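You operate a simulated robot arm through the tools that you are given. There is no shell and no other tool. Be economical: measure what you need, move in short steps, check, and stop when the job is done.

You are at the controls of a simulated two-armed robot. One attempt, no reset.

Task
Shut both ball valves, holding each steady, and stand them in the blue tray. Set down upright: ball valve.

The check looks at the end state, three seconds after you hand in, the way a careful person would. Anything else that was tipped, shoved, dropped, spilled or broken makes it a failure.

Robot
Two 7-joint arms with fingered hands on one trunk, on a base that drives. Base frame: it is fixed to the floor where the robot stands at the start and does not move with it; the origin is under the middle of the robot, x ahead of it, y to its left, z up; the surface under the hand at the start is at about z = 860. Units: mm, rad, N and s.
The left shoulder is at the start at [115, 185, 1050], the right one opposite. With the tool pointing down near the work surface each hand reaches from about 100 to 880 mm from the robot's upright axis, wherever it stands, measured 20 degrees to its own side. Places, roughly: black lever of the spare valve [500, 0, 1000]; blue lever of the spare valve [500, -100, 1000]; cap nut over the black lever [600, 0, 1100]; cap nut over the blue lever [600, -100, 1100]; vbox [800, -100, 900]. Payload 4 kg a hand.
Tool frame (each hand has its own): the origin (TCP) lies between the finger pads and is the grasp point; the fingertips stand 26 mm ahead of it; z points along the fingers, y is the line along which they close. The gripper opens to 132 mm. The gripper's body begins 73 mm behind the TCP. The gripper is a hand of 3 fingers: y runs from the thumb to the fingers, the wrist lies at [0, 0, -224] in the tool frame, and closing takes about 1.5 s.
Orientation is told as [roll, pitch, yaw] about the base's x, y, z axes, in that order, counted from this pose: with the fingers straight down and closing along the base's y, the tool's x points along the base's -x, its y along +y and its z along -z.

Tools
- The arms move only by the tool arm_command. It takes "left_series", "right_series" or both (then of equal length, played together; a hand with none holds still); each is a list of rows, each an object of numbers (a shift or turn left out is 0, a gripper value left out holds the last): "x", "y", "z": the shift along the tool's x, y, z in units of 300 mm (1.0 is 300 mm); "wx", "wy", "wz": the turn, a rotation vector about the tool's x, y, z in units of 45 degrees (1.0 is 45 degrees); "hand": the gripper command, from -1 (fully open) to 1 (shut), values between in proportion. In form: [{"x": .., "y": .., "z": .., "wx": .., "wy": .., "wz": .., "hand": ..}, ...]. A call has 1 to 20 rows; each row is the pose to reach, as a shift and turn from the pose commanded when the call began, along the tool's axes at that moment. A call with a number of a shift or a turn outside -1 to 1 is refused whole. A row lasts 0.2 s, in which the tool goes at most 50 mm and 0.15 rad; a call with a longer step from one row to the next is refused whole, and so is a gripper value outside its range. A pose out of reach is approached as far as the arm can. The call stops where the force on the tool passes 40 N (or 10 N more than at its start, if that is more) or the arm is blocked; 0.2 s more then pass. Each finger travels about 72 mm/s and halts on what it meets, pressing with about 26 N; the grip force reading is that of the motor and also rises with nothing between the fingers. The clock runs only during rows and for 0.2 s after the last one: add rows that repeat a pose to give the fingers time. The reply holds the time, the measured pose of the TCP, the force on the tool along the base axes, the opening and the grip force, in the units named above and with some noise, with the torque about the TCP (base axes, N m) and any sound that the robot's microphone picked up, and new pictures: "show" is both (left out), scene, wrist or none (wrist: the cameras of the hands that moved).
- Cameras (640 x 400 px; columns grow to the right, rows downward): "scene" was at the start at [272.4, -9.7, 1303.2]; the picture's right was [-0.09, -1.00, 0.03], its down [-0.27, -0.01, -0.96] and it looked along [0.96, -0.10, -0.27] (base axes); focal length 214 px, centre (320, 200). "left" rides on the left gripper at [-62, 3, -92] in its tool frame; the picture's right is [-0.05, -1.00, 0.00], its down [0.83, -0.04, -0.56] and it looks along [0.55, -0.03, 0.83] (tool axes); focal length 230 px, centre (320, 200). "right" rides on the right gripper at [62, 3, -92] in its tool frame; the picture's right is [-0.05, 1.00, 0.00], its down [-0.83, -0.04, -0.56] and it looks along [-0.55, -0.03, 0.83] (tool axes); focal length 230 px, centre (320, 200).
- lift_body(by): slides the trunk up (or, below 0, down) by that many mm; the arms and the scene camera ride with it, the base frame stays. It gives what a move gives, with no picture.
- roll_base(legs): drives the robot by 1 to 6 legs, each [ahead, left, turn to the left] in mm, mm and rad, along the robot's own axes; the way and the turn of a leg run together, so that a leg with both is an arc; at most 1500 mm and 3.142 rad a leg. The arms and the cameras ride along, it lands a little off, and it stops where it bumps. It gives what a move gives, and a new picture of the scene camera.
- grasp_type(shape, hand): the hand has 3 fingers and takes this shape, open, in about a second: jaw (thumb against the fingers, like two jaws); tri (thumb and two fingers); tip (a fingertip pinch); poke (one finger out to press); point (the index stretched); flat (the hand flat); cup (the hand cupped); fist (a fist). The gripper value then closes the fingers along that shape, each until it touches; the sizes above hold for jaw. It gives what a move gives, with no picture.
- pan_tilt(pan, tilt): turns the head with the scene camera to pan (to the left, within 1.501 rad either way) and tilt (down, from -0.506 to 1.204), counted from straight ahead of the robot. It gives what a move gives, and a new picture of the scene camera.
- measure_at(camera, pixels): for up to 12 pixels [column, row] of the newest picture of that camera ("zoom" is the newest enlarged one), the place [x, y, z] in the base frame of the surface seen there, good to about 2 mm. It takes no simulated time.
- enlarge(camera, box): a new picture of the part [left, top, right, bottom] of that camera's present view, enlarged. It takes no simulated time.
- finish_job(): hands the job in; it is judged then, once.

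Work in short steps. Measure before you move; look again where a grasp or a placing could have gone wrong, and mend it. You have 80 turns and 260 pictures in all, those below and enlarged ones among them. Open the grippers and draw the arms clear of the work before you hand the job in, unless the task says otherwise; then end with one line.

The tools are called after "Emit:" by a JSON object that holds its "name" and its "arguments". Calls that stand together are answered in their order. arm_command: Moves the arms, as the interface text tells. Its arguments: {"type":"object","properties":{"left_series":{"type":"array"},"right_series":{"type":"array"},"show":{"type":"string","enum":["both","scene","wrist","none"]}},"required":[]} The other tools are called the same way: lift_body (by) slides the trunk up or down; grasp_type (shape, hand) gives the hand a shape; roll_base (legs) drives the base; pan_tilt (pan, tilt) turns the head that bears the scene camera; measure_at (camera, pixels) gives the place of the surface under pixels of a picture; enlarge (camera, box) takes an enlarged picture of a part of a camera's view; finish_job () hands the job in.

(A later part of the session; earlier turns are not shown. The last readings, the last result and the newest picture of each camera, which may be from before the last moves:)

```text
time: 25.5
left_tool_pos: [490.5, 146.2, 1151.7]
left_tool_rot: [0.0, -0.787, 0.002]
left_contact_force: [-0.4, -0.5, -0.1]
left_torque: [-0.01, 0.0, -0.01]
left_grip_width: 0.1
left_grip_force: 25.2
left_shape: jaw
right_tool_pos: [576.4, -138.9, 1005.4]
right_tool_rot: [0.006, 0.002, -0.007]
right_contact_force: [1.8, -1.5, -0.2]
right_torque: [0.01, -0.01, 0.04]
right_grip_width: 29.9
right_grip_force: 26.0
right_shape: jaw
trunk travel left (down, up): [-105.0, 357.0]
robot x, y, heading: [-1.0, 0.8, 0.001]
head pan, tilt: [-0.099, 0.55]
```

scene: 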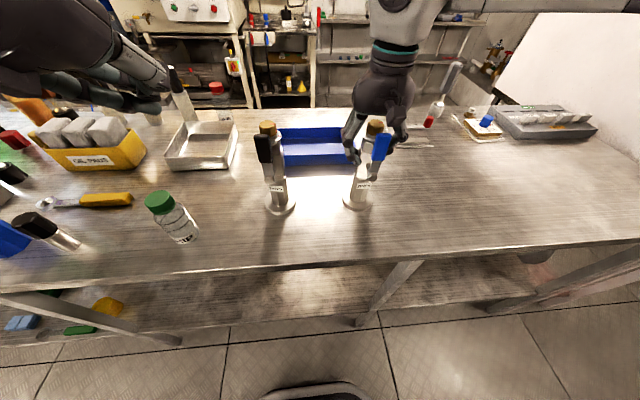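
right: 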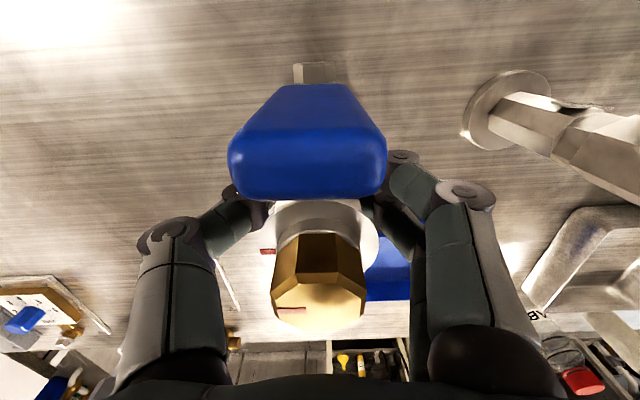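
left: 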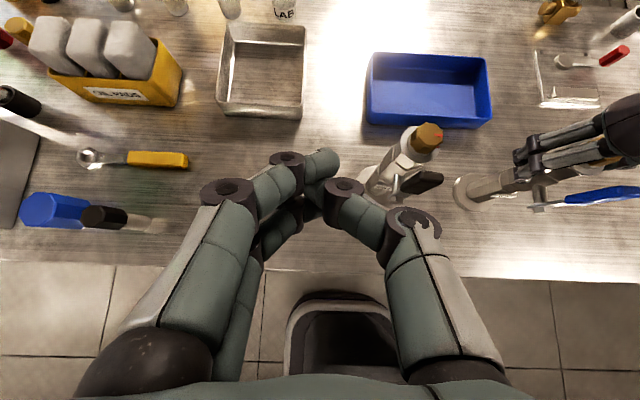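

Right holds blue body (29.9 mm, 26 N). The left camera sees all. Measure the right hand's inner finger and the blue lever before approaching.

Emit:
{"name": "measure_at", "arguments": {"camera": "scene", "pixels": [[349, 135], [352, 148], [355, 120], [358, 110], [376, 136], [389, 138], [375, 155], [384, 158], [383, 134], [390, 110]]}}

Emit:
{"name": "measure_at", "arguments": {"camera": "left", "pixels": [[600, 190], [632, 190], [570, 200], [540, 205], [550, 145], [520, 155], [525, 175], [338, 155], [330, 175], [320, 200], [305, 165]]}}

Emit:
{"name": "enlarge", "arguments": {"camera": "left", "box": [440, 80, 640, 230]}}

```text
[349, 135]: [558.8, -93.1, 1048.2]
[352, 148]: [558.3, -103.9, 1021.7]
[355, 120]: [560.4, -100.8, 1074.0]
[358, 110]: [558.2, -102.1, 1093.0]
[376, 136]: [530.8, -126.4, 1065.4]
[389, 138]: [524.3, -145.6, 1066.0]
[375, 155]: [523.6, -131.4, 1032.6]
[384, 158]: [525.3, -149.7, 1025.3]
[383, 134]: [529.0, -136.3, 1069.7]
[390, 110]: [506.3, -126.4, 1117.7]
```

```text
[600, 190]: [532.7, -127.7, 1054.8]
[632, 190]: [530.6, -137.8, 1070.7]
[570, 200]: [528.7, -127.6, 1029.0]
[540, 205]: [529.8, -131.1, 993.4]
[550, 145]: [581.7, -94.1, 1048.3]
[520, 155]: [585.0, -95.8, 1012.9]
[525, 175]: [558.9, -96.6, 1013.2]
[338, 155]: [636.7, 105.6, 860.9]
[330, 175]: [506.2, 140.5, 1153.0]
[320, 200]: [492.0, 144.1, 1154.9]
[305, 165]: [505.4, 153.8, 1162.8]
```

```text
2.67 times, centred on (540, 155) of left
```

zoom: 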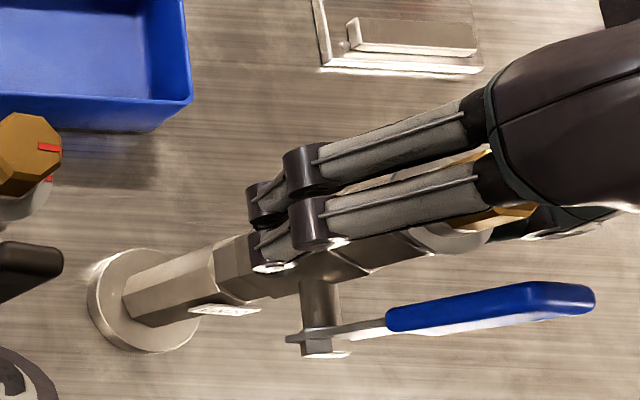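

One odd point: (390,110) reads (506,−126,1118), in front of the palm. I look closer there.

Emit:
{"name": "enlarge", "arguments": {"camera": "scene", "box": [330, 50, 430, 190]}}

Emit:
{"name": "measure_at", "arguments": {"camera": "scene", "pixels": [[385, 100], [395, 105], [392, 118], [400, 115], [380, 90], [370, 85], [398, 125], [388, 112], [405, 130]]}}

```text
2.86 times, centred on (380, 120) of scene
```

zoom: 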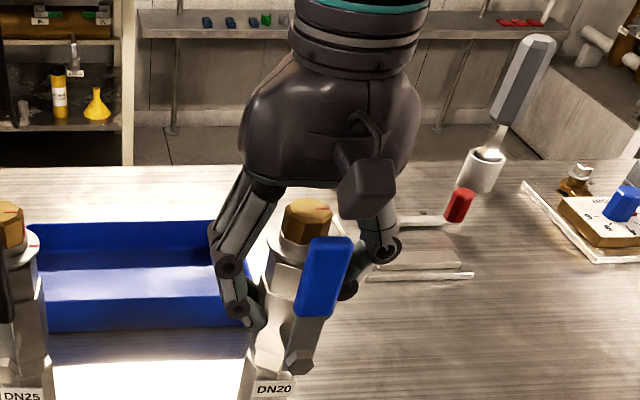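

```text
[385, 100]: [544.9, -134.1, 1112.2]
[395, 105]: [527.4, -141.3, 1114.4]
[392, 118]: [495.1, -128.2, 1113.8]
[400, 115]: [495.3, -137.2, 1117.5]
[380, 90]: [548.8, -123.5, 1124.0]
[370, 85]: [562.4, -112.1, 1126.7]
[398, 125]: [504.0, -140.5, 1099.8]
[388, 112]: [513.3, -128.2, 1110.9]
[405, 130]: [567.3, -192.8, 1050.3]
```

It is the right hand's camera box (x 495–520, z 1095–1120, above the lever). So the left pusher must come in nearly horizontal below it. First cross over at height to y≈−70.

Emit:
{"name": "arm_command", "arguments": {"left_series": [{"x": 0.015, "y": -0.144, "z": -0.004, "hand": 1}, {"x": 0.03, "y": -0.288, "z": -0.008, "hand": 1}, {"x": 0.045, "y": -0.432, "z": -0.012, "hand": 1}, {"x": 0.06, "y": -0.576, "z": -0.016, "hand": 1}, {"x": 0.075, "y": -0.72, "z": -0.019, "hand": 1}, {"x": 0.075, "y": -0.72, "z": -0.019, "hand": 1}], "show": "none"}}

Emit:
{"name": "arm_command", "arguments": {"left_series": [{"x": 0.022, "y": -0.01, "z": 0.045, "wy": -0.167, "hand": 1}, {"x": 0.043, "y": -0.02, "z": 0.09, "wy": -0.333, "hand": 1}, {"x": 0.065, "y": -0.03, "z": 0.135, "wy": -0.5, "hand": 1}, {"x": 0.087, "y": -0.04, "z": 0.18, "wy": -0.667, "hand": 1}, {"x": 0.108, "y": -0.05, "z": 0.225, "wy": -0.833, "hand": 1}, {"x": 0.13, "y": -0.06, "z": 0.271, "wy": -1, "hand": 1}, {"x": 0.13, "y": -0.06, "z": 0.271, "wy": -1, "hand": 1}], "show": "both"}}

```text
time: 26.9
left_tool_pos: [472.8, -70.0, 1145.1]
left_tool_rot: [-0.002, -0.785, 0.003]
left_contact_force: [-0.1, -0.3, 1.5]
left_torque: [-0.03, -0.02, 0.0]
left_grip_width: 0.1
left_grip_force: 26.4
left_shape: jaw
right_tool_pos: [577.2, -138.1, 1005.9]
right_tool_rot: [0.004, 0.003, -0.007]
right_contact_force: [0.1, -1.4, 0.0]
right_torque: [0.02, 0.0, 0.04]
right_grip_width: 29.5
right_grip_force: 25.5
right_shape: jaw
trunk travel left (down, up): [-105.0, 357.0]
robot x, y, heading: [4.8, 1.0, -0.001]
head pan, tilt: [-0.099, 0.55]
```

```text
time: 28.5
left_tool_pos: [500.7, -87.0, 1056.1]
left_tool_rot: [-2.807, -1.569, 2.805]
left_contact_force: [0.3, 0.0, -1.7]
left_torque: [0.02, -0.01, 0.02]
left_grip_width: 0.0
left_grip_force: 26.2
left_shape: jaw
right_tool_pos: [577.1, -139.5, 1004.2]
right_tool_rot: [0.006, 0.001, -0.008]
right_contact_force: [0.0, 0.3, 0.4]
right_torque: [0.04, -0.01, 0.04]
right_grip_width: 29.6
right_grip_force: 26.1
right_shape: jaw
trunk travel left (down, up): [-105.0, 357.0]
robot x, y, heading: [-2.7, 0.4, 0.002]
head pan, tilt: [-0.099, 0.55]
```

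scene: 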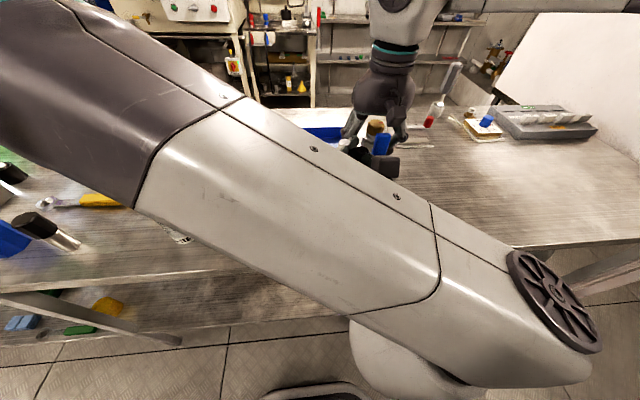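
left: 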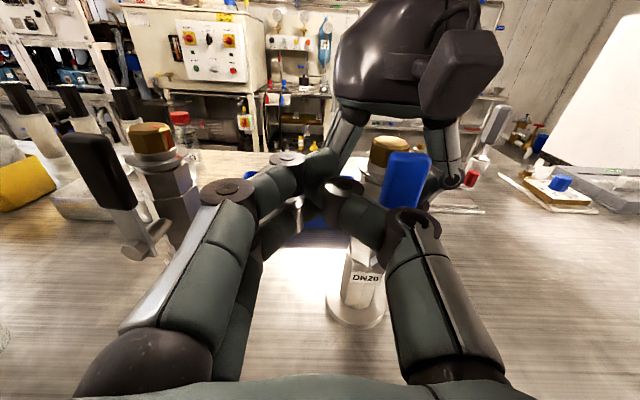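

The pusher is horizontal at (501,−87,1056), tip x≈526, with the lever at (407,180) to its right. I advance 16 mm and push −y gently about 65 mm.

Emit:
{"name": "arm_command", "arguments": {"left_series": [{"z": 0.027, "hand": 1}, {"z": 0.053, "hand": 1}, {"y": -0.05, "x": 0.01, "z": 0.053, "hand": 1}, {"y": -0.08, "x": 0.015, "z": 0.053, "hand": 1}, {"y": -0.11, "x": 0.02, "z": 0.053, "hand": 1}, {"y": -0.13, "x": 0.022, "z": 0.053, "hand": 1}, {"y": -0.15, "x": 0.024, "z": 0.053, "hand": 1}, {"y": -0.17, "x": 0.026, "z": 0.053, "hand": 1}, {"y": -0.19, "x": 0.028, "z": 0.053, "hand": 1}, {"y": -0.217, "x": 0.03, "z": 0.053, "hand": 1}], "show": "both"}}

Emit:
{"name": "enlarge", "arguments": {"camera": "right", "box": [160, 0, 480, 200]}}

```text
time: 30.7
left_tool_pos: [518.7, -152.6, 1047.3]
left_tool_rot: [0.788, -1.571, -0.787]
left_contact_force: [-1.9, 0.9, 0.5]
left_torque: [0.03, -0.02, 0.01]
left_grip_width: 0.0
left_grip_force: 26.5
left_shape: jaw
right_tool_pos: [574.1, -139.5, 1004.8]
right_tool_rot: [0.007, 0.001, -0.007]
right_contact_force: [1.8, -1.8, -0.2]
right_torque: [-0.06, -0.01, 0.15]
right_grip_width: 29.1
right_grip_force: 25.9
right_shape: jaw
trunk travel left (down, up): [-105.0, 357.0]
robot x, y, heading: [0.1, -0.2, -0.0]
head pan, tilt: [-0.099, 0.55]
```

scene: 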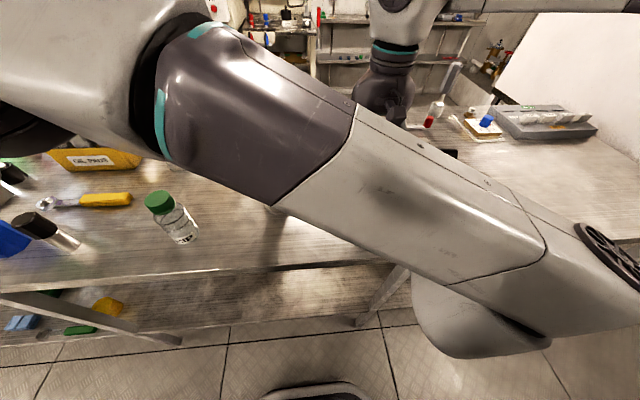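
left: 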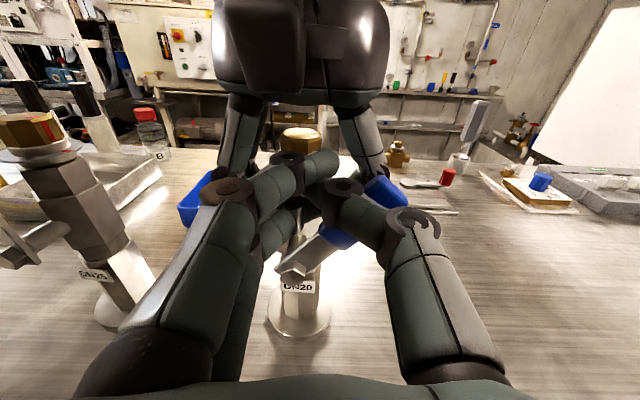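

```text
2.00 times, centred on (320, 100) of right
```

zoom: 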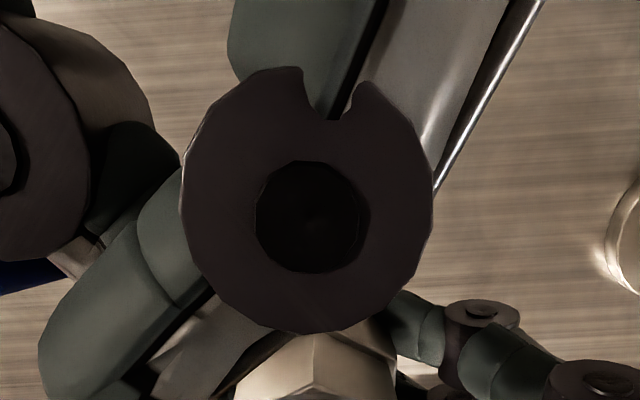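

The lever swung about 50° with little force and the valve stayed put. Continue along the arc.

Emit:
{"name": "arm_command", "arguments": {"left_series": [{"y": -0.03, "x": 0.012, "hand": 1}, {"y": -0.06, "x": 0.028, "hand": 1}, {"y": -0.092, "x": 0.047, "hand": 1}, {"y": -0.115, "x": 0.065, "hand": 1}, {"y": -0.135, "x": 0.085, "hand": 1}, {"y": -0.152, "x": 0.105, "hand": 1}, {"y": -0.152, "x": 0.115, "hand": 1}], "show": "wrist"}}

```text
time: 32.5
left_tool_pos: [541.4, -178.4, 1032.1]
left_tool_rot: [-1.601, -1.531, 1.657]
left_contact_force: [-0.9, -0.8, -0.6]
left_torque: [-0.06, 0.01, 0.0]
left_grip_width: 0.0
left_grip_force: 25.8
left_shape: jaw
right_tool_pos: [577.1, -140.2, 1004.2]
right_tool_rot: [0.004, 0.002, -0.007]
right_contact_force: [0.7, -0.3, -0.1]
right_torque: [-0.03, 0.06, 0.12]
right_grip_width: 29.2
right_grip_force: 25.9
right_shape: jaw
trunk travel left (down, up): [-105.0, 357.0]
robot x, y, heading: [0.5, 0.4, -0.002]
head pan, tilt: [-0.099, 0.55]
stopped in row 7 (left hand): the arm was blocked; the commanded pose is now the measured one
```

left: 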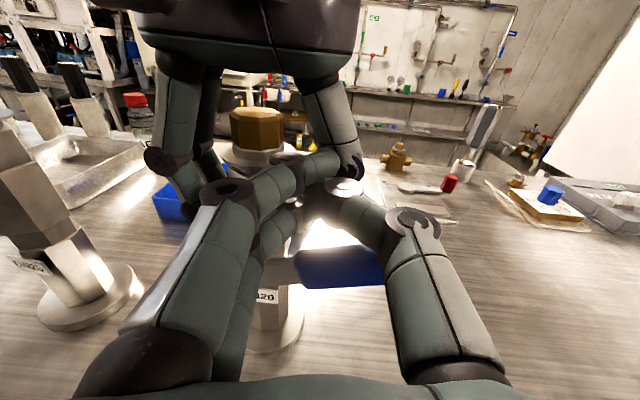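

The lever looks nearly horizontal (handle at (340,270)); the arm got blocked and drifted forward to x=541. I back straight off and look.

Emit:
{"name": "arm_command", "arguments": {"left_series": [{"z": -0.05, "x": -0.01, "hand": 1}, {"z": -0.1, "x": -0.02, "hand": 1}, {"z": -0.15, "x": -0.04, "hand": 1}, {"z": -0.15, "x": -0.06, "y": 0.08, "hand": 1}, {"z": -0.15, "x": -0.08, "y": 0.2, "hand": 1}, {"z": -0.15, "x": -0.08, "y": 0.2, "hand": 1}], "show": "both"}}

Emit:
{"name": "enlarge", "arguments": {"camera": "left", "box": [220, 60, 540, 380]}}

Emit:
{"name": "enlarge", "arguments": {"camera": "right", "box": [0, 0, 640, 400]}}

```text
time: 33.9
left_tool_pos: [490.4, -120.4, 1053.3]
left_tool_rot: [-1.657, -1.535, 1.704]
left_contact_force: [0.0, -0.5, 1.0]
left_torque: [-0.01, 0.0, 0.03]
left_grip_width: 0.0
left_grip_force: 25.4
left_shape: jaw
right_tool_pos: [576.6, -139.8, 1004.0]
right_tool_rot: [0.007, -0.001, -0.005]
right_contact_force: [0.8, 1.0, -0.2]
right_torque: [0.06, -0.01, 0.01]
right_grip_width: 29.3
right_grip_force: 26.0
right_shape: jaw
trunk travel left (down, up): [-105.0, 357.0]
robot x, y, heading: [-2.1, -4.5, 0.001]
head pan, tilt: [-0.099, 0.55]
```

scene: 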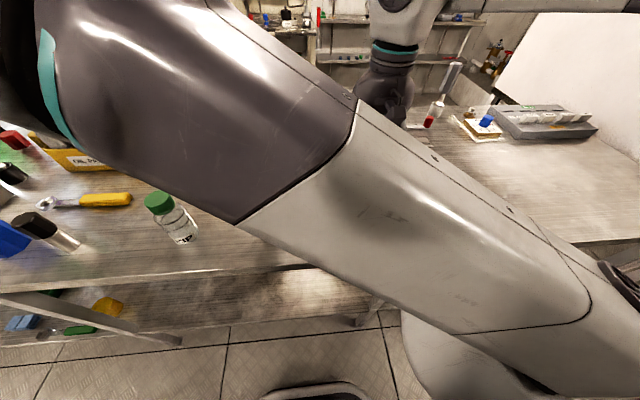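
left: 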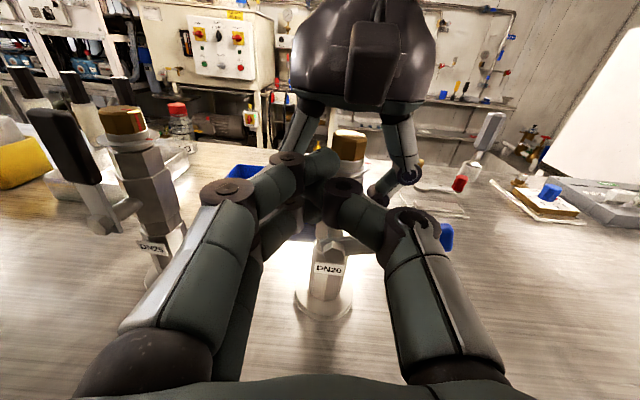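

```text
1.25 times, centred on (380, 220) of left
```

zoom: 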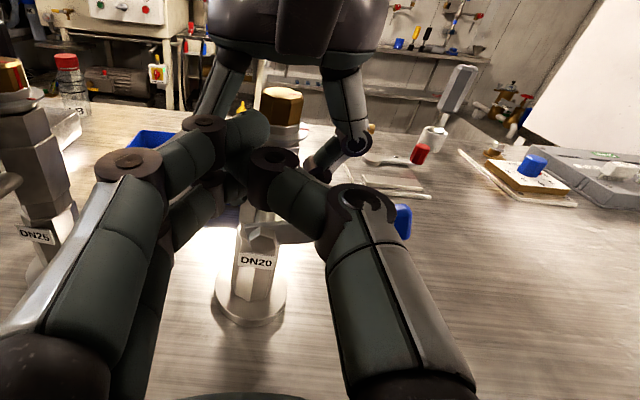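

```text
1.00 times, centred on (320, 200) of right (not enlarged: the box is as wide or as high as the picture)
```

zoom: 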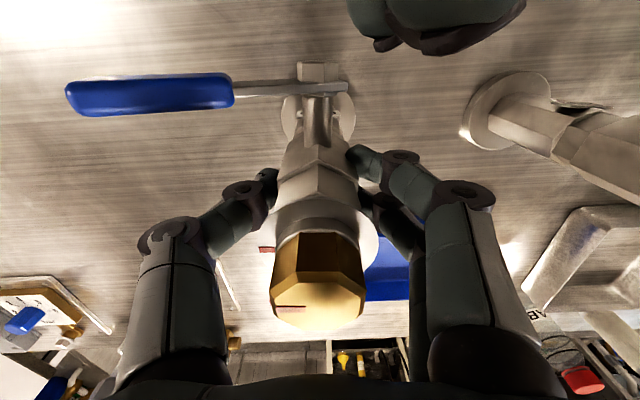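

The right view shows the blue lever turned fully sideways. Measure its tilt along its length.

Emit:
{"name": "measure_at", "arguments": {"camera": "zoom", "pixels": [[80, 90], [120, 88], [160, 84], [200, 80], [225, 80], [260, 88], [290, 87], [150, 105], [80, 108], [220, 100]]}}

```text
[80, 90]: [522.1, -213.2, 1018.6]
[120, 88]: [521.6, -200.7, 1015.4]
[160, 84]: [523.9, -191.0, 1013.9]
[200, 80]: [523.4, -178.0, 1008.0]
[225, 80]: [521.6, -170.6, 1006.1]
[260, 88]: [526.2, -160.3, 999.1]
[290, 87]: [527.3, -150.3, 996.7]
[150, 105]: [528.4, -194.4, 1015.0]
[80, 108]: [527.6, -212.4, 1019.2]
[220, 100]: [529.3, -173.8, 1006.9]
```

Lever started about 6° toward +y and now sits about 16–18° above horizontal, so roughly 10° may remain. I press down near its tip (y≈−198) in small steps until it stops.

Emit:
{"name": "arm_command", "arguments": {"left_series": [{"y": -0.13, "hand": 1}, {"y": -0.26, "hand": 1}, {"y": -0.26, "z": 0.07, "hand": 1}, {"y": -0.26, "z": 0.07, "x": 0.03, "hand": 1}, {"y": -0.26, "z": 0.07, "x": 0.05, "hand": 1}, {"y": -0.26, "z": 0.07, "x": 0.065, "hand": 1}, {"y": -0.26, "z": 0.07, "x": 0.08, "hand": 1}, {"y": -0.26, "z": 0.07, "x": 0.095, "hand": 1}, {"y": -0.26, "z": 0.07, "x": 0.105, "hand": 1}, {"y": -0.26, "z": 0.07, "x": 0.115, "hand": 1}], "show": "wrist"}}

Emit:
{"name": "enlarge", "arguments": {"camera": "right", "box": [0, 0, 640, 400]}}

```text
time: 36.3
left_tool_pos: [551.0, -165.8, 1067.0]
left_tool_rot: [-1.668, -1.445, 1.794]
left_contact_force: [-26.9, -6.7, -3.1]
left_torque: [0.18, -0.04, -0.39]
left_grip_width: 0.0
left_grip_force: 26.3
left_shape: jaw
right_tool_pos: [579.2, -139.5, 1004.7]
right_tool_rot: [0.009, -0.005, -0.008]
right_contact_force: [23.7, 7.8, 2.2]
right_torque: [-0.68, 1.8, 0.9]
right_grip_width: 29.5
right_grip_force: 26.3
right_shape: jaw
trunk travel left (down, up): [-105.0, 357.0]
robot x, y, heading: [-1.3, -2.8, -0.004]
head pan, tilt: [-0.099, 0.55]
stopped in row 10 (left hand): the force on the tool passed its limit at 40 N (the readings are from after the stop); the commanded pose is now the measured one
```

left: 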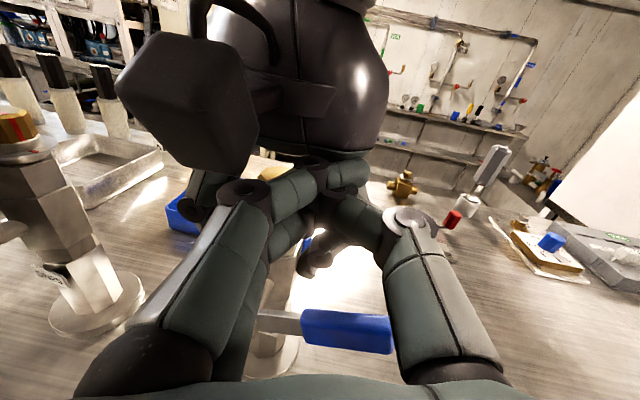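

```text
1.00 times, centred on (320, 200) of right (not enlarged: the box is as wide or as high as the picture)
```

zoom: 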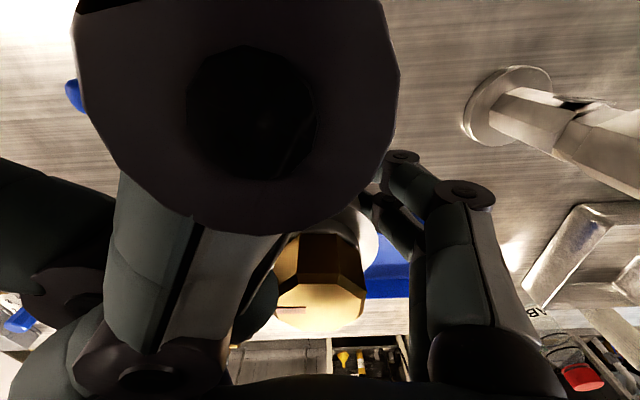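

The left arm cannot hold that horizontal pose so far right and leaned on the right hand (force stop, valve held). I back straight away now.

Emit:
{"name": "arm_command", "arguments": {"left_series": [{"z": -0.06, "hand": 1}, {"z": -0.12, "hand": 1}, {"z": -0.18, "hand": 1}, {"z": -0.24, "y": 0.03, "hand": 1}, {"z": -0.24, "y": 0.06, "hand": 1}, {"z": -0.24, "y": 0.06, "hand": 1}], "show": "wrist"}}

Emit:
{"name": "enlarge", "arguments": {"camera": "right", "box": [0, 0, 640, 400]}}

```text
time: 37.7
left_tool_pos: [491.1, -148.0, 1070.8]
left_tool_rot: [-1.666, -1.428, 1.822]
left_contact_force: [-0.4, 0.3, 0.2]
left_torque: [-0.02, -0.02, 0.01]
left_grip_width: 0.0
left_grip_force: 26.4
left_shape: jaw
right_tool_pos: [576.8, -139.8, 1003.4]
right_tool_rot: [0.005, 0.0, -0.007]
right_contact_force: [3.0, 0.5, 3.6]
right_torque: [0.08, -0.04, -0.01]
right_grip_width: 29.4
right_grip_force: 25.8
right_shape: jaw
trunk travel left (down, up): [-105.0, 357.0]
robot x, y, heading: [-2.3, -0.0, 0.002]
head pan, tilt: [-0.099, 0.55]
```

left: 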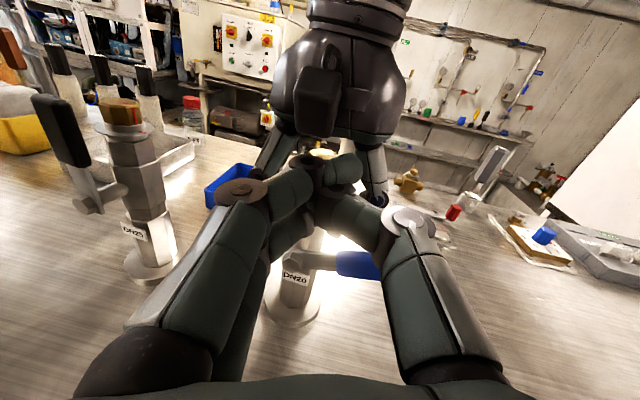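

```text
1.00 times, centred on (320, 200) of right (not enlarged: the box is as wide or as high as the picture)
```

zoom: 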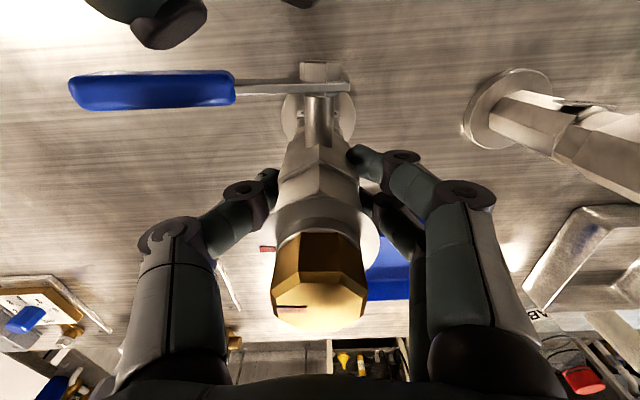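

Valve and nut mark unchanged. Re-measure the lever.

Emit:
{"name": "measure_at", "arguments": {"camera": "zoom", "pixels": [[80, 90], [120, 88], [160, 84], [200, 80], [225, 80], [240, 86], [260, 86], [290, 85]]}}

Emit:
{"name": "enlarge", "arguments": {"camera": "left", "box": [240, 220, 420, 340]}}

```text
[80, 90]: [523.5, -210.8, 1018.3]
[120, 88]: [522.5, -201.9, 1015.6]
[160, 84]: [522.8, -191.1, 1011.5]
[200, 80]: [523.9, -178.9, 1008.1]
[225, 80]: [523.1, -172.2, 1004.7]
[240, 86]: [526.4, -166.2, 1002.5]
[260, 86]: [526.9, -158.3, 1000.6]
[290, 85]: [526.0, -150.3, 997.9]
```

```text
3.33 times, centred on (330, 280) of left
```

zoom: 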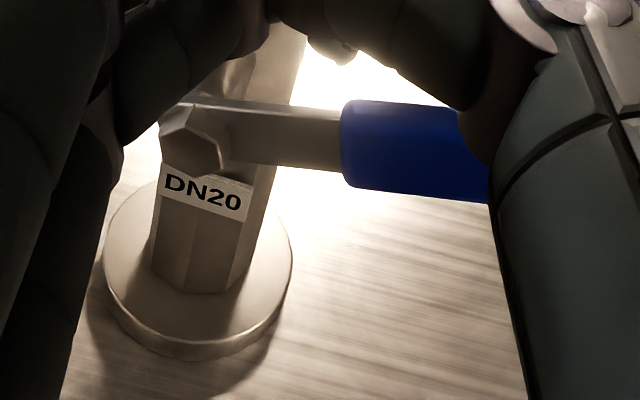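

The lever is still about 17° above horizontal, so it needs about 10° more. I retreat and pitch the left hand back to about 45° to approach the lever tip from above-front, right of the camera box.

Emit:
{"name": "arm_command", "arguments": {"left_series": [{"z": -0.11, "x": -0.02, "hand": 1}, {"z": -0.215, "x": -0.067, "wy": 0.15, "hand": 1}, {"z": -0.215, "x": -0.067, "wy": 0.31, "hand": 1}, {"z": -0.215, "x": -0.067, "wy": 0.47, "hand": 1}, {"z": -0.215, "x": -0.067, "wy": 0.63, "hand": 1}, {"z": -0.215, "x": -0.067, "wy": 0.8, "hand": 1}, {"z": -0.215, "x": -0.067, "wy": 0.8, "hand": 1}], "show": "wrist"}}

```text
time: 38.5
left_tool_pos: [451.5, -136.4, 1053.3]
left_tool_rot: [-0.159, -1.411, 0.371]
left_contact_force: [-0.8, -1.0, 0.6]
left_torque: [0.01, 0.01, 0.01]
left_grip_width: 0.1
left_grip_force: 25.7
left_shape: jaw
right_tool_pos: [577.3, -139.0, 1004.5]
right_tool_rot: [0.005, -0.001, -0.008]
right_contact_force: [-0.3, -0.6, 0.1]
right_torque: [0.07, 0.0, 0.02]
right_grip_width: 29.5
right_grip_force: 25.5
right_shape: jaw
trunk travel left (down, up): [-105.0, 357.0]
robot x, y, heading: [2.4, -1.9, -0.004]
head pan, tilt: [-0.099, 0.55]
stopped in row 4 (left hand): the arm was blocked; the commanded pose is now the measured one
```

left: 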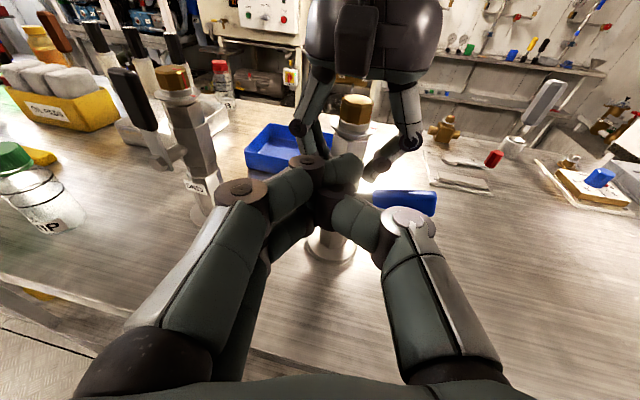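

The arm is blocked by its own body there. I raise it and move left first, then rotate.

Emit:
{"name": "arm_command", "arguments": {"left_series": [{"x": -0.06, "y": 0.06, "hand": 1}, {"x": -0.12, "y": 0.12, "hand": 1}, {"x": -0.18, "y": 0.18, "hand": 1}, {"x": -0.24, "y": 0.24, "wy": 0.15, "hand": 1}, {"x": -0.24, "y": 0.24, "wy": 0.3, "hand": 1}, {"x": -0.24, "y": 0.24, "wy": 0.45, "hand": 1}, {"x": -0.24, "y": 0.24, "wy": 0.6, "hand": 1}, {"x": -0.24, "y": 0.24, "wy": 0.78, "hand": 1}, {"x": -0.24, "y": 0.24, "wy": 0.78, "hand": 1}], "show": "both"}}

```text
time: 40.5
left_tool_pos: [449.1, -59.9, 1119.0]
left_tool_rot: [-0.027, -0.801, 0.241]
left_contact_force: [-0.3, 0.4, 0.3]
left_torque: [-0.01, 0.02, 0.02]
left_grip_width: 0.0
left_grip_force: 25.7
left_shape: jaw
right_tool_pos: [576.6, -138.4, 1004.1]
right_tool_rot: [0.008, -0.001, -0.006]
right_contact_force: [2.6, -1.1, 0.6]
right_torque: [0.04, -0.02, 0.05]
right_grip_width: 29.7
right_grip_force: 25.8
right_shape: jaw
trunk travel left (down, up): [-105.0, 357.0]
robot x, y, heading: [-0.6, 3.2, 0.001]
head pan, tilt: [-0.099, 0.55]
```

scene: 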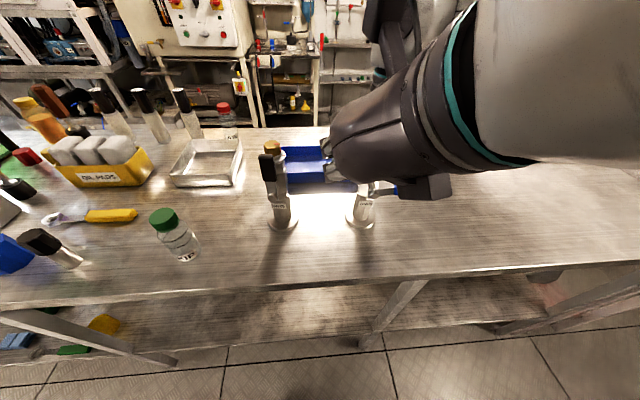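
left: 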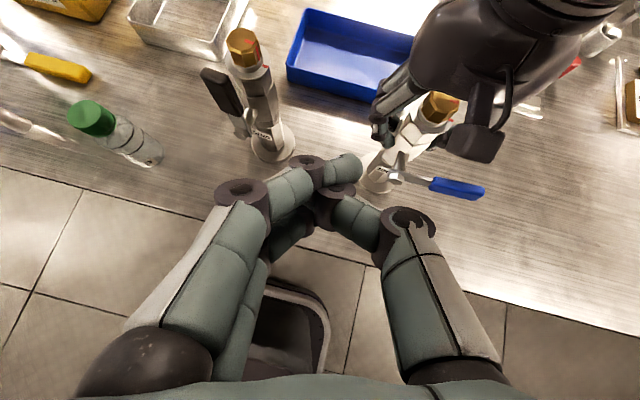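

Clear view now from the left camera: lever at (455,187). I shift right to y≈−200 at height with a slight rightward yaw.

Emit:
{"name": "arm_command", "arguments": {"left_series": [{"x": 0.024, "y": -0.089, "z": -0.016, "wx": 0.08, "wz": 0.08, "hand": 1}, {"x": 0.049, "y": -0.178, "z": -0.032, "wx": 0.16, "wz": 0.16, "hand": 1}, {"x": 0.073, "y": -0.268, "z": -0.047, "wx": 0.24, "wz": 0.24, "hand": 1}, {"x": 0.098, "y": -0.357, "z": -0.063, "wx": 0.32, "wz": 0.32, "hand": 1}, {"x": 0.122, "y": -0.446, "z": -0.079, "wx": 0.396, "wz": 0.396, "hand": 1}, {"x": 0.122, "y": -0.446, "z": -0.079, "wx": 0.396, "wz": 0.396, "hand": 1}], "show": "wrist"}}

```text
time: 41.9
left_tool_pos: [432.5, -200.8, 1116.4]
left_tool_rot: [-0.024, -0.808, -0.211]
left_contact_force: [0.4, 0.1, 0.3]
left_torque: [0.06, 0.03, -0.01]
left_grip_width: 0.3
left_grip_force: 25.5
left_shape: jaw
right_tool_pos: [577.9, -139.5, 1003.5]
right_tool_rot: [0.004, 0.001, -0.005]
right_contact_force: [1.9, -1.6, 0.1]
right_torque: [0.02, 0.02, 0.02]
right_grip_width: 29.4
right_grip_force: 26.1
right_shape: jaw
trunk travel left (down, up): [-105.0, 357.0]
robot x, y, heading: [-0.6, 1.4, -0.001]
head pan, tilt: [-0.099, 0.55]
```

left: 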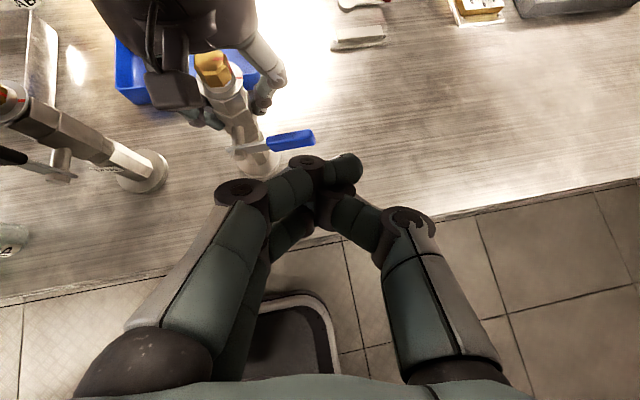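

Now forward over the lever tip, then press down in 5 mm steps up to 45 mm.

Emit:
{"name": "arm_command", "arguments": {"left_series": [{"x": -0.023, "y": 0.016, "z": 0.1, "hand": 1}, {"x": -0.046, "y": 0.031, "z": 0.2, "hand": 1}, {"x": -0.069, "y": 0.047, "z": 0.304, "hand": 1}, {"x": -0.045, "y": 0.047, "z": 0.327, "hand": 1}, {"x": -0.021, "y": 0.047, "z": 0.35, "hand": 1}, {"x": -0.009, "y": 0.047, "z": 0.361, "hand": 1}, {"x": 0.003, "y": 0.047, "z": 0.373, "hand": 1}, {"x": 0.015, "y": 0.047, "z": 0.384, "hand": 1}], "show": "both"}}

Emit:
{"name": "enlarge", "arguments": {"camera": "right", "box": [0, 0, 640, 400]}}

```text
time: 43.7
left_tool_pos: [514.0, -206.3, 1032.8]
left_tool_rot: [-0.026, -0.808, -0.208]
left_contact_force: [-0.6, -0.2, 0.4]
left_torque: [0.0, -0.02, -0.05]
left_grip_width: 0.0
left_grip_force: 26.1
left_shape: jaw
right_tool_pos: [577.4, -139.4, 1003.9]
right_tool_rot: [0.005, 0.0, -0.006]
right_contact_force: [0.1, -0.3, 0.7]
right_torque: [0.06, 0.01, 0.01]
right_grip_width: 29.2
right_grip_force: 26.4
right_shape: jaw
trunk travel left (down, up): [-105.0, 357.0]
robot x, y, heading: [1.0, -2.5, 0.001]
head pan, tilt: [-0.099, 0.55]
```

scene: 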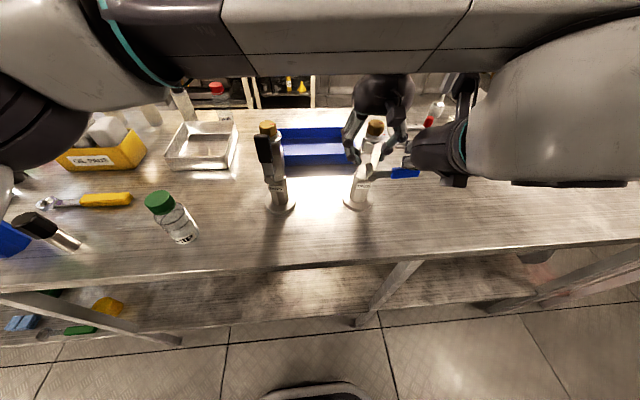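
left: 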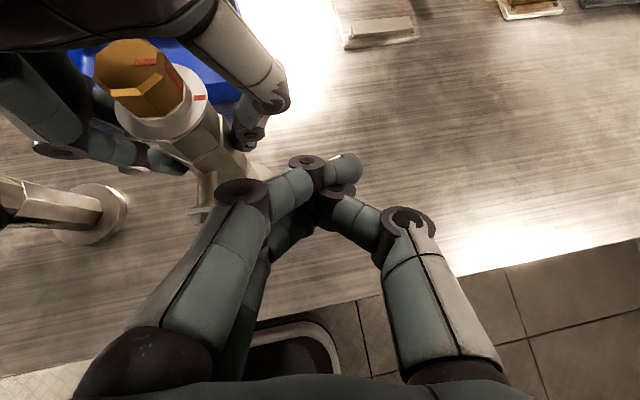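

```text
1.00 times, centred on (320, 200) of right (not enlarged: the box is as wide or as high as the picture)
```

zoom: 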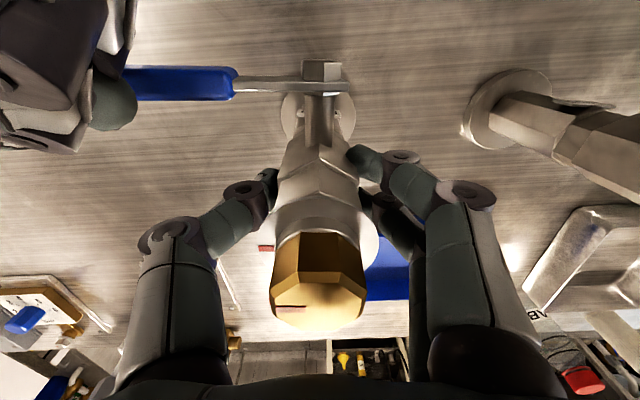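

The lever moved a bit (handle top edge row 72→66) with little force. Press another 20 mm.

Emit:
{"name": "arm_command", "arguments": {"left_series": [{"x": 0.012, "z": 0.0115, "hand": 1}, {"x": 0.024, "z": 0.023, "hand": 1}, {"x": 0.036, "z": 0.0345, "hand": 1}, {"x": 0.048, "z": 0.046, "hand": 1}, {"x": 0.048, "z": 0.046, "hand": 1}], "show": "wrist"}}

Emit:
{"name": "enlarge", "arguments": {"camera": "right", "box": [0, 0, 640, 400]}}

Emit:
{"name": "measure_at", "arguments": {"camera": "zoom", "pixels": [[150, 75], [180, 75], [210, 72], [230, 74], [240, 84], [260, 84], [290, 83], [140, 85]]}}

```text
time: 44.9
left_tool_pos: [512.9, -206.8, 1015.7]
left_tool_rot: [-0.029, -0.811, -0.207]
left_contact_force: [-6.5, -5.5, 15.5]
left_torque: [-0.09, -0.06, -0.16]
left_grip_width: 0.0
left_grip_force: 26.1
left_shape: jaw
right_tool_pos: [576.1, -140.3, 1004.9]
right_tool_rot: [0.004, -0.002, -0.007]
right_contact_force: [3.6, 0.4, 0.0]
right_torque: [0.15, -0.08, 0.21]
right_grip_width: 29.3
right_grip_force: 26.4
right_shape: jaw
trunk travel left (down, up): [-105.0, 357.0]
robot x, y, heading: [-1.4, 0.5, 0.001]
head pan, tilt: [-0.099, 0.55]
```

left: 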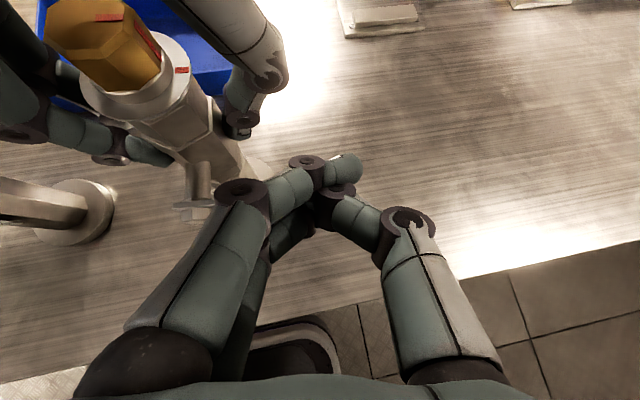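

```text
1.00 times, centred on (320, 200) of right (not enlarged: the box is as wide or as high as the picture)
```

zoom: 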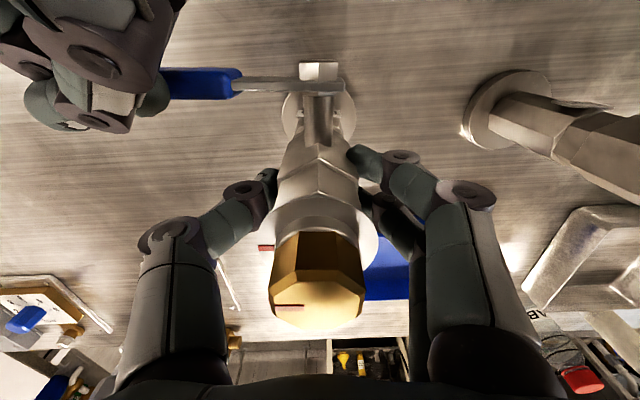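

```text
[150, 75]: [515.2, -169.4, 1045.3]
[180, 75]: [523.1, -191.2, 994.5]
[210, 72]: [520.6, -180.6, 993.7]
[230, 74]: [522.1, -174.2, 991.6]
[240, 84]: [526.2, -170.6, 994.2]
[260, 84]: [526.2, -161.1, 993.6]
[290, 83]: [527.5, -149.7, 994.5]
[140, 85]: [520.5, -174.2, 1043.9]
```

Lever is now level (top 994 along its whole length) and resisting at 15 N: shut. I withdraw the left hand up, back and to the left.

Emit:
{"name": "arm_command", "arguments": {"left_series": [{"x": -0.06, "z": -0.06, "hand": 1}, {"x": -0.12, "z": -0.12, "hand": 1}, {"x": -0.12, "z": -0.25, "hand": 1}, {"x": -0.12, "z": -0.38, "hand": 1}, {"x": -0.12, "y": 0.05, "z": -0.5, "hand": 1}, {"x": -0.1, "y": 0.2, "z": -0.55, "hand": 1}, {"x": -0.08, "y": 0.35, "z": -0.58, "hand": 1}, {"x": -0.05, "y": 0.5, "z": -0.6, "hand": 1}, {"x": -0.03, "y": 0.65, "z": -0.62, "hand": 1}, {"x": -0.007, "y": 0.813, "z": -0.639, "hand": 1}, {"x": -0.007, "y": 0.813, "z": -0.639, "hand": 1}], "show": "both"}}

```text
time: 47.3
left_tool_pos: [437.1, 65.1, 1142.6]
left_tool_rot: [-0.023, -0.81, -0.213]
left_contact_force: [-1.0, 0.4, 0.2]
left_torque: [0.01, 0.03, -0.01]
left_grip_width: 0.0
left_grip_force: 26.2
left_shape: jaw
right_tool_pos: [576.8, -139.7, 1004.7]
right_tool_rot: [0.006, -0.001, -0.007]
right_contact_force: [0.6, 1.2, 0.4]
right_torque: [0.08, -0.05, 0.01]
right_grip_width: 29.1
right_grip_force: 26.7
right_shape: jaw
trunk travel left (down, up): [-105.0, 357.0]
robot x, y, heading: [-0.6, -1.5, 0.001]
head pan, tilt: [-0.099, 0.55]
```

scene: 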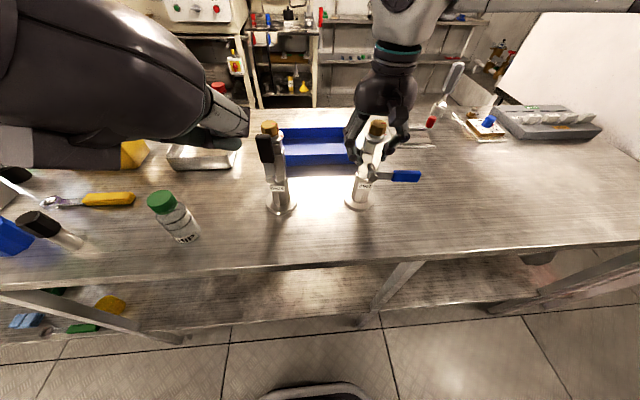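
left: 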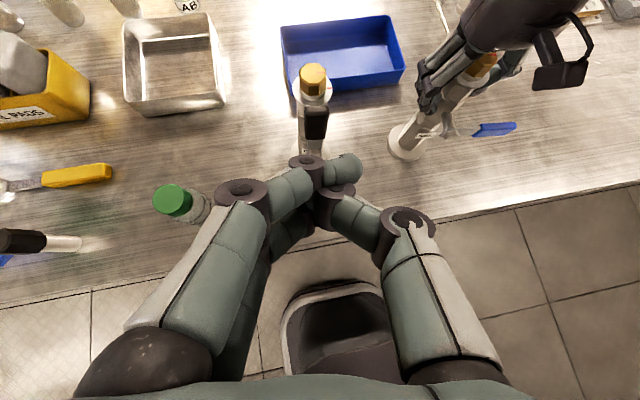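

Blue lever points sideways, valve steady. Measure the tray's rim and floor from the left view.

Emit:
{"name": "measure_at", "arguments": {"camera": "left", "pixels": [[283, 27], [388, 17], [403, 70], [290, 80], [340, 82], [340, 24], [340, 50], [370, 60], [300, 50], [393, 45], [284, 50], [360, 40]]}}

Emit:
{"name": "enlarge", "arguments": {"camera": "left", "box": [270, 0, 420, 100]}}

```text
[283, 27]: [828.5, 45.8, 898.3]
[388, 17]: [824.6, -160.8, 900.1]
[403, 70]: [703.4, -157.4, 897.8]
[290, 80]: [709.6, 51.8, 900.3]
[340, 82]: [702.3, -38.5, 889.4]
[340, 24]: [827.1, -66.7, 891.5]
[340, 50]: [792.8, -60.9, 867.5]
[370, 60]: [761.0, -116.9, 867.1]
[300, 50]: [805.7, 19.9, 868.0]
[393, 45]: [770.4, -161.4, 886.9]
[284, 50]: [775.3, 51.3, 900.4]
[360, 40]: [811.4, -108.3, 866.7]
```

```text
4.00 times, centred on (345, 50) of left
```

zoom: 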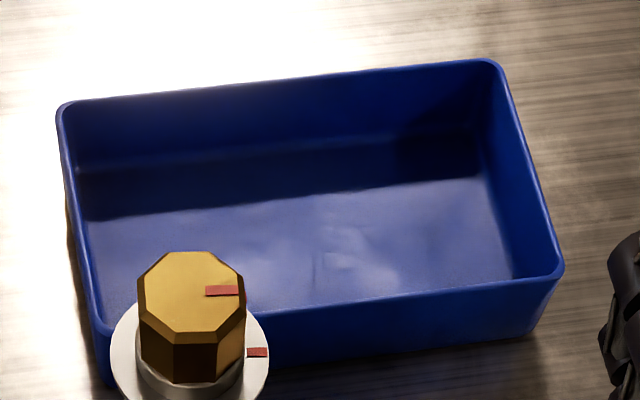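

Tray inside is about x 710–822, y −155…45, floor 867, rim 900. I lift the blue valve 65 mm and check the grip.

Emit:
{"name": "arm_command", "arguments": {"right_series": [{"z": -0.04, "hand": 1}, {"z": -0.1, "hand": 1}, {"z": -0.16, "hand": 1}, {"z": -0.22, "hand": 1}, {"z": -0.22, "hand": 1}], "show": "both"}}

```text
time: 48.5
left_tool_pos: [439.2, 65.1, 1141.5]
left_tool_rot: [-0.026, -0.808, -0.207]
left_contact_force: [0.0, 0.0, 0.5]
left_torque: [0.02, 0.03, 0.0]
left_grip_width: 0.0
left_grip_force: 25.9
left_shape: jaw
right_tool_pos: [575.5, -140.2, 1071.2]
right_tool_rot: [0.004, 0.0, -0.007]
right_contact_force: [0.6, -0.1, -9.3]
right_torque: [0.01, -0.02, 0.02]
right_grip_width: 28.9
right_grip_force: 26.1
right_shape: jaw
trunk travel left (down, up): [-105.0, 357.0]
robot x, y, heading: [-0.2, -2.5, -0.002]
head pan, tilt: [-0.099, 0.55]
```

scene: 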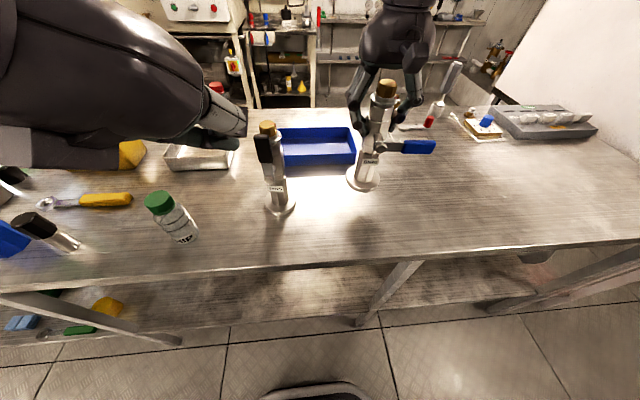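
right: 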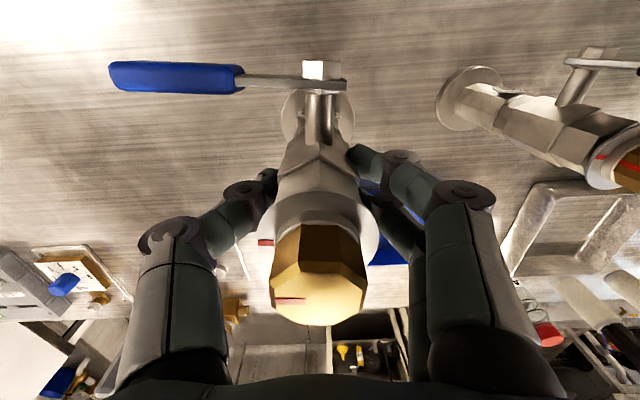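

Grip holds (about 9 N weight, no slip). Carry it over the tray to (769,−113).

Emit:
{"name": "arm_command", "arguments": {"right_series": [{"x": -0.1, "y": 0.015, "hand": 1}, {"x": -0.21, "y": 0.03, "hand": 1}, {"x": -0.32, "y": 0.045, "hand": 1}, {"x": -0.43, "y": 0.06, "hand": 1}, {"x": -0.54, "y": 0.075, "hand": 1}, {"x": -0.645, "y": 0.09, "hand": 1}, {"x": -0.645, "y": 0.09, "hand": 1}], "show": "both"}}

```text
time: 50.1
left_tool_pos: [439.5, 64.7, 1141.9]
left_tool_rot: [-0.027, -0.808, -0.208]
left_contact_force: [-1.3, 0.0, 0.4]
left_torque: [-0.01, 0.03, -0.02]
left_grip_width: 0.0
left_grip_force: 26.2
left_shape: jaw
right_tool_pos: [676.7, -199.8, 1052.8]
right_tool_rot: [0.006, 0.003, -0.007]
right_contact_force: [-0.4, 0.0, -8.0]
right_torque: [-0.01, -0.04, 0.0]
right_grip_width: 27.4
right_grip_force: 26.4
right_shape: jaw
right hand out of reach, approached as far as the arm can: row 2, 3, 4, 5, 6, 7
trunk travel left (down, up): [-105.0, 357.0]
robot x, y, heading: [-3.6, 2.4, 0.003]
head pan, tilt: [-0.099, 0.55]
```

scene: 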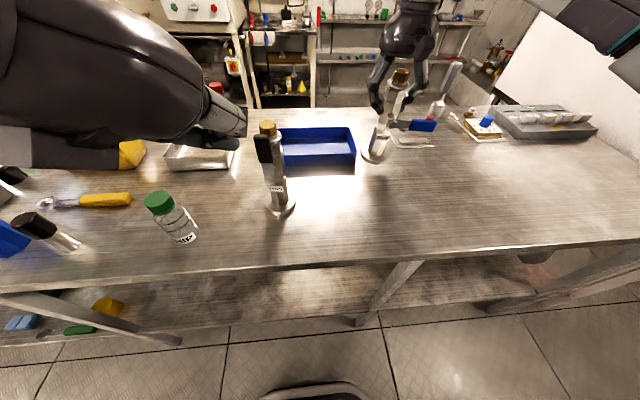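
right: 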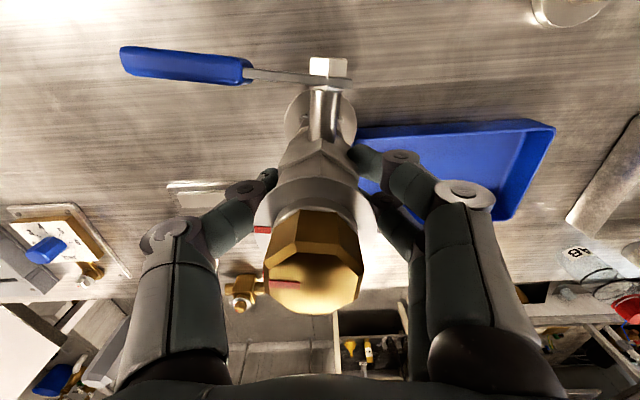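

The right arm's posture limits it at (677,−200). Rather than fight it, I can raise the trunk and turn/drive the base so the frozen arm lands over the tray. Measure table edge and the robot's front first.

Emit:
{"name": "lift_body", "arguments": {"by": 35}}

Emit:
{"name": "measure_at", "arguments": {"camera": "scene", "pixels": [[330, 255], [330, 262], [310, 390], [315, 396], [250, 395], [400, 330], [150, 335], [200, 300]]}}

Emit:
{"name": "enlarge", "arguments": {"camera": "scene", "box": [330, 40, 470, 180]}}

```text
time: 50.9
left_tool_pos: [437.6, 63.9, 1176.4]
left_tool_rot: [-0.026, -0.806, -0.206]
left_contact_force: [0.5, 0.2, -0.1]
left_torque: [0.0, 0.0, 0.0]
left_grip_width: 0.2
left_grip_force: 25.8
left_shape: jaw
right_tool_pos: [661.2, -201.7, 1110.4]
right_tool_rot: [0.005, -0.029, -0.01]
right_contact_force: [0.2, 0.2, -9.1]
right_torque: [0.04, 0.02, 0.0]
right_grip_width: 27.9
right_grip_force: 25.8
right_shape: jaw
trunk travel left (down, up): [-140.0, 322.0]
robot x, y, heading: [-0.8, -4.9, -0.003]
head pan, tilt: [-0.099, 0.55]
```

```text
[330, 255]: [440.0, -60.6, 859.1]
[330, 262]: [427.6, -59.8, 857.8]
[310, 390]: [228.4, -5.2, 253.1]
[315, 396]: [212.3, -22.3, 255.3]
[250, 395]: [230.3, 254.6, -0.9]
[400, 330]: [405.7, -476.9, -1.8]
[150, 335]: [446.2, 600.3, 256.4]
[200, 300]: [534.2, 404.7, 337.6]
```

```text
2.86 times, centred on (400, 110) of scene
```

zoom: 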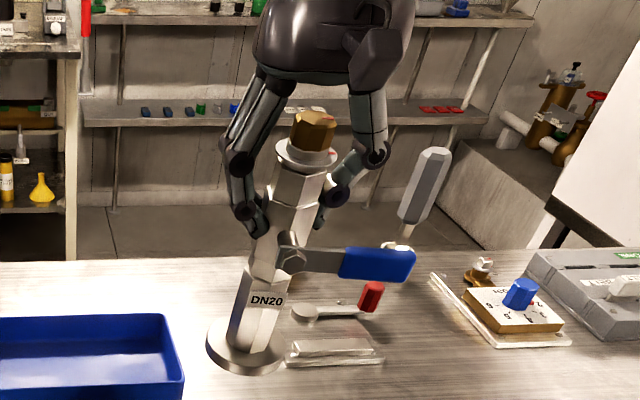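

Base front is at x≈235 and the table edge at 427, so I have room. I turn 0.12 rad left, then drive 90 mm ahead with the valve held high (bottom ≈965).

Emit:
{"name": "roll_base", "arguments": {"legs": [[0, 0, 0.12], [90, 0, 0]]}}

```text
time: 52.6
left_tool_pos: [515.8, 130.0, 1177.9]
left_tool_rot: [-0.025, -0.807, -0.083]
left_contact_force: [-0.7, 0.2, -0.1]
left_torque: [0.0, 0.04, -0.01]
left_grip_width: 0.1
left_grip_force: 25.8
left_shape: jaw
right_tool_pos: [770.9, -106.3, 1110.6]
right_tool_rot: [0.007, -0.028, 0.118]
right_contact_force: [0.3, -0.1, -8.6]
right_torque: [0.08, 0.02, 0.0]
right_grip_width: 27.6
right_grip_force: 25.9
right_shape: jaw
trunk travel left (down, up): [-140.0, 322.0]
robot x, y, heading: [86.1, 11.6, 0.123]
head pan, tilt: [-0.099, 0.55]
```

scene: 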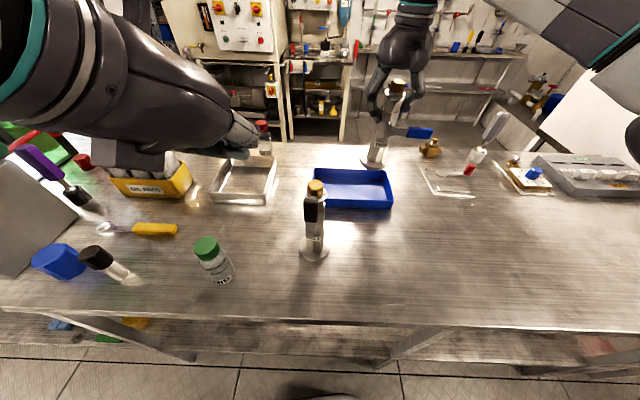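

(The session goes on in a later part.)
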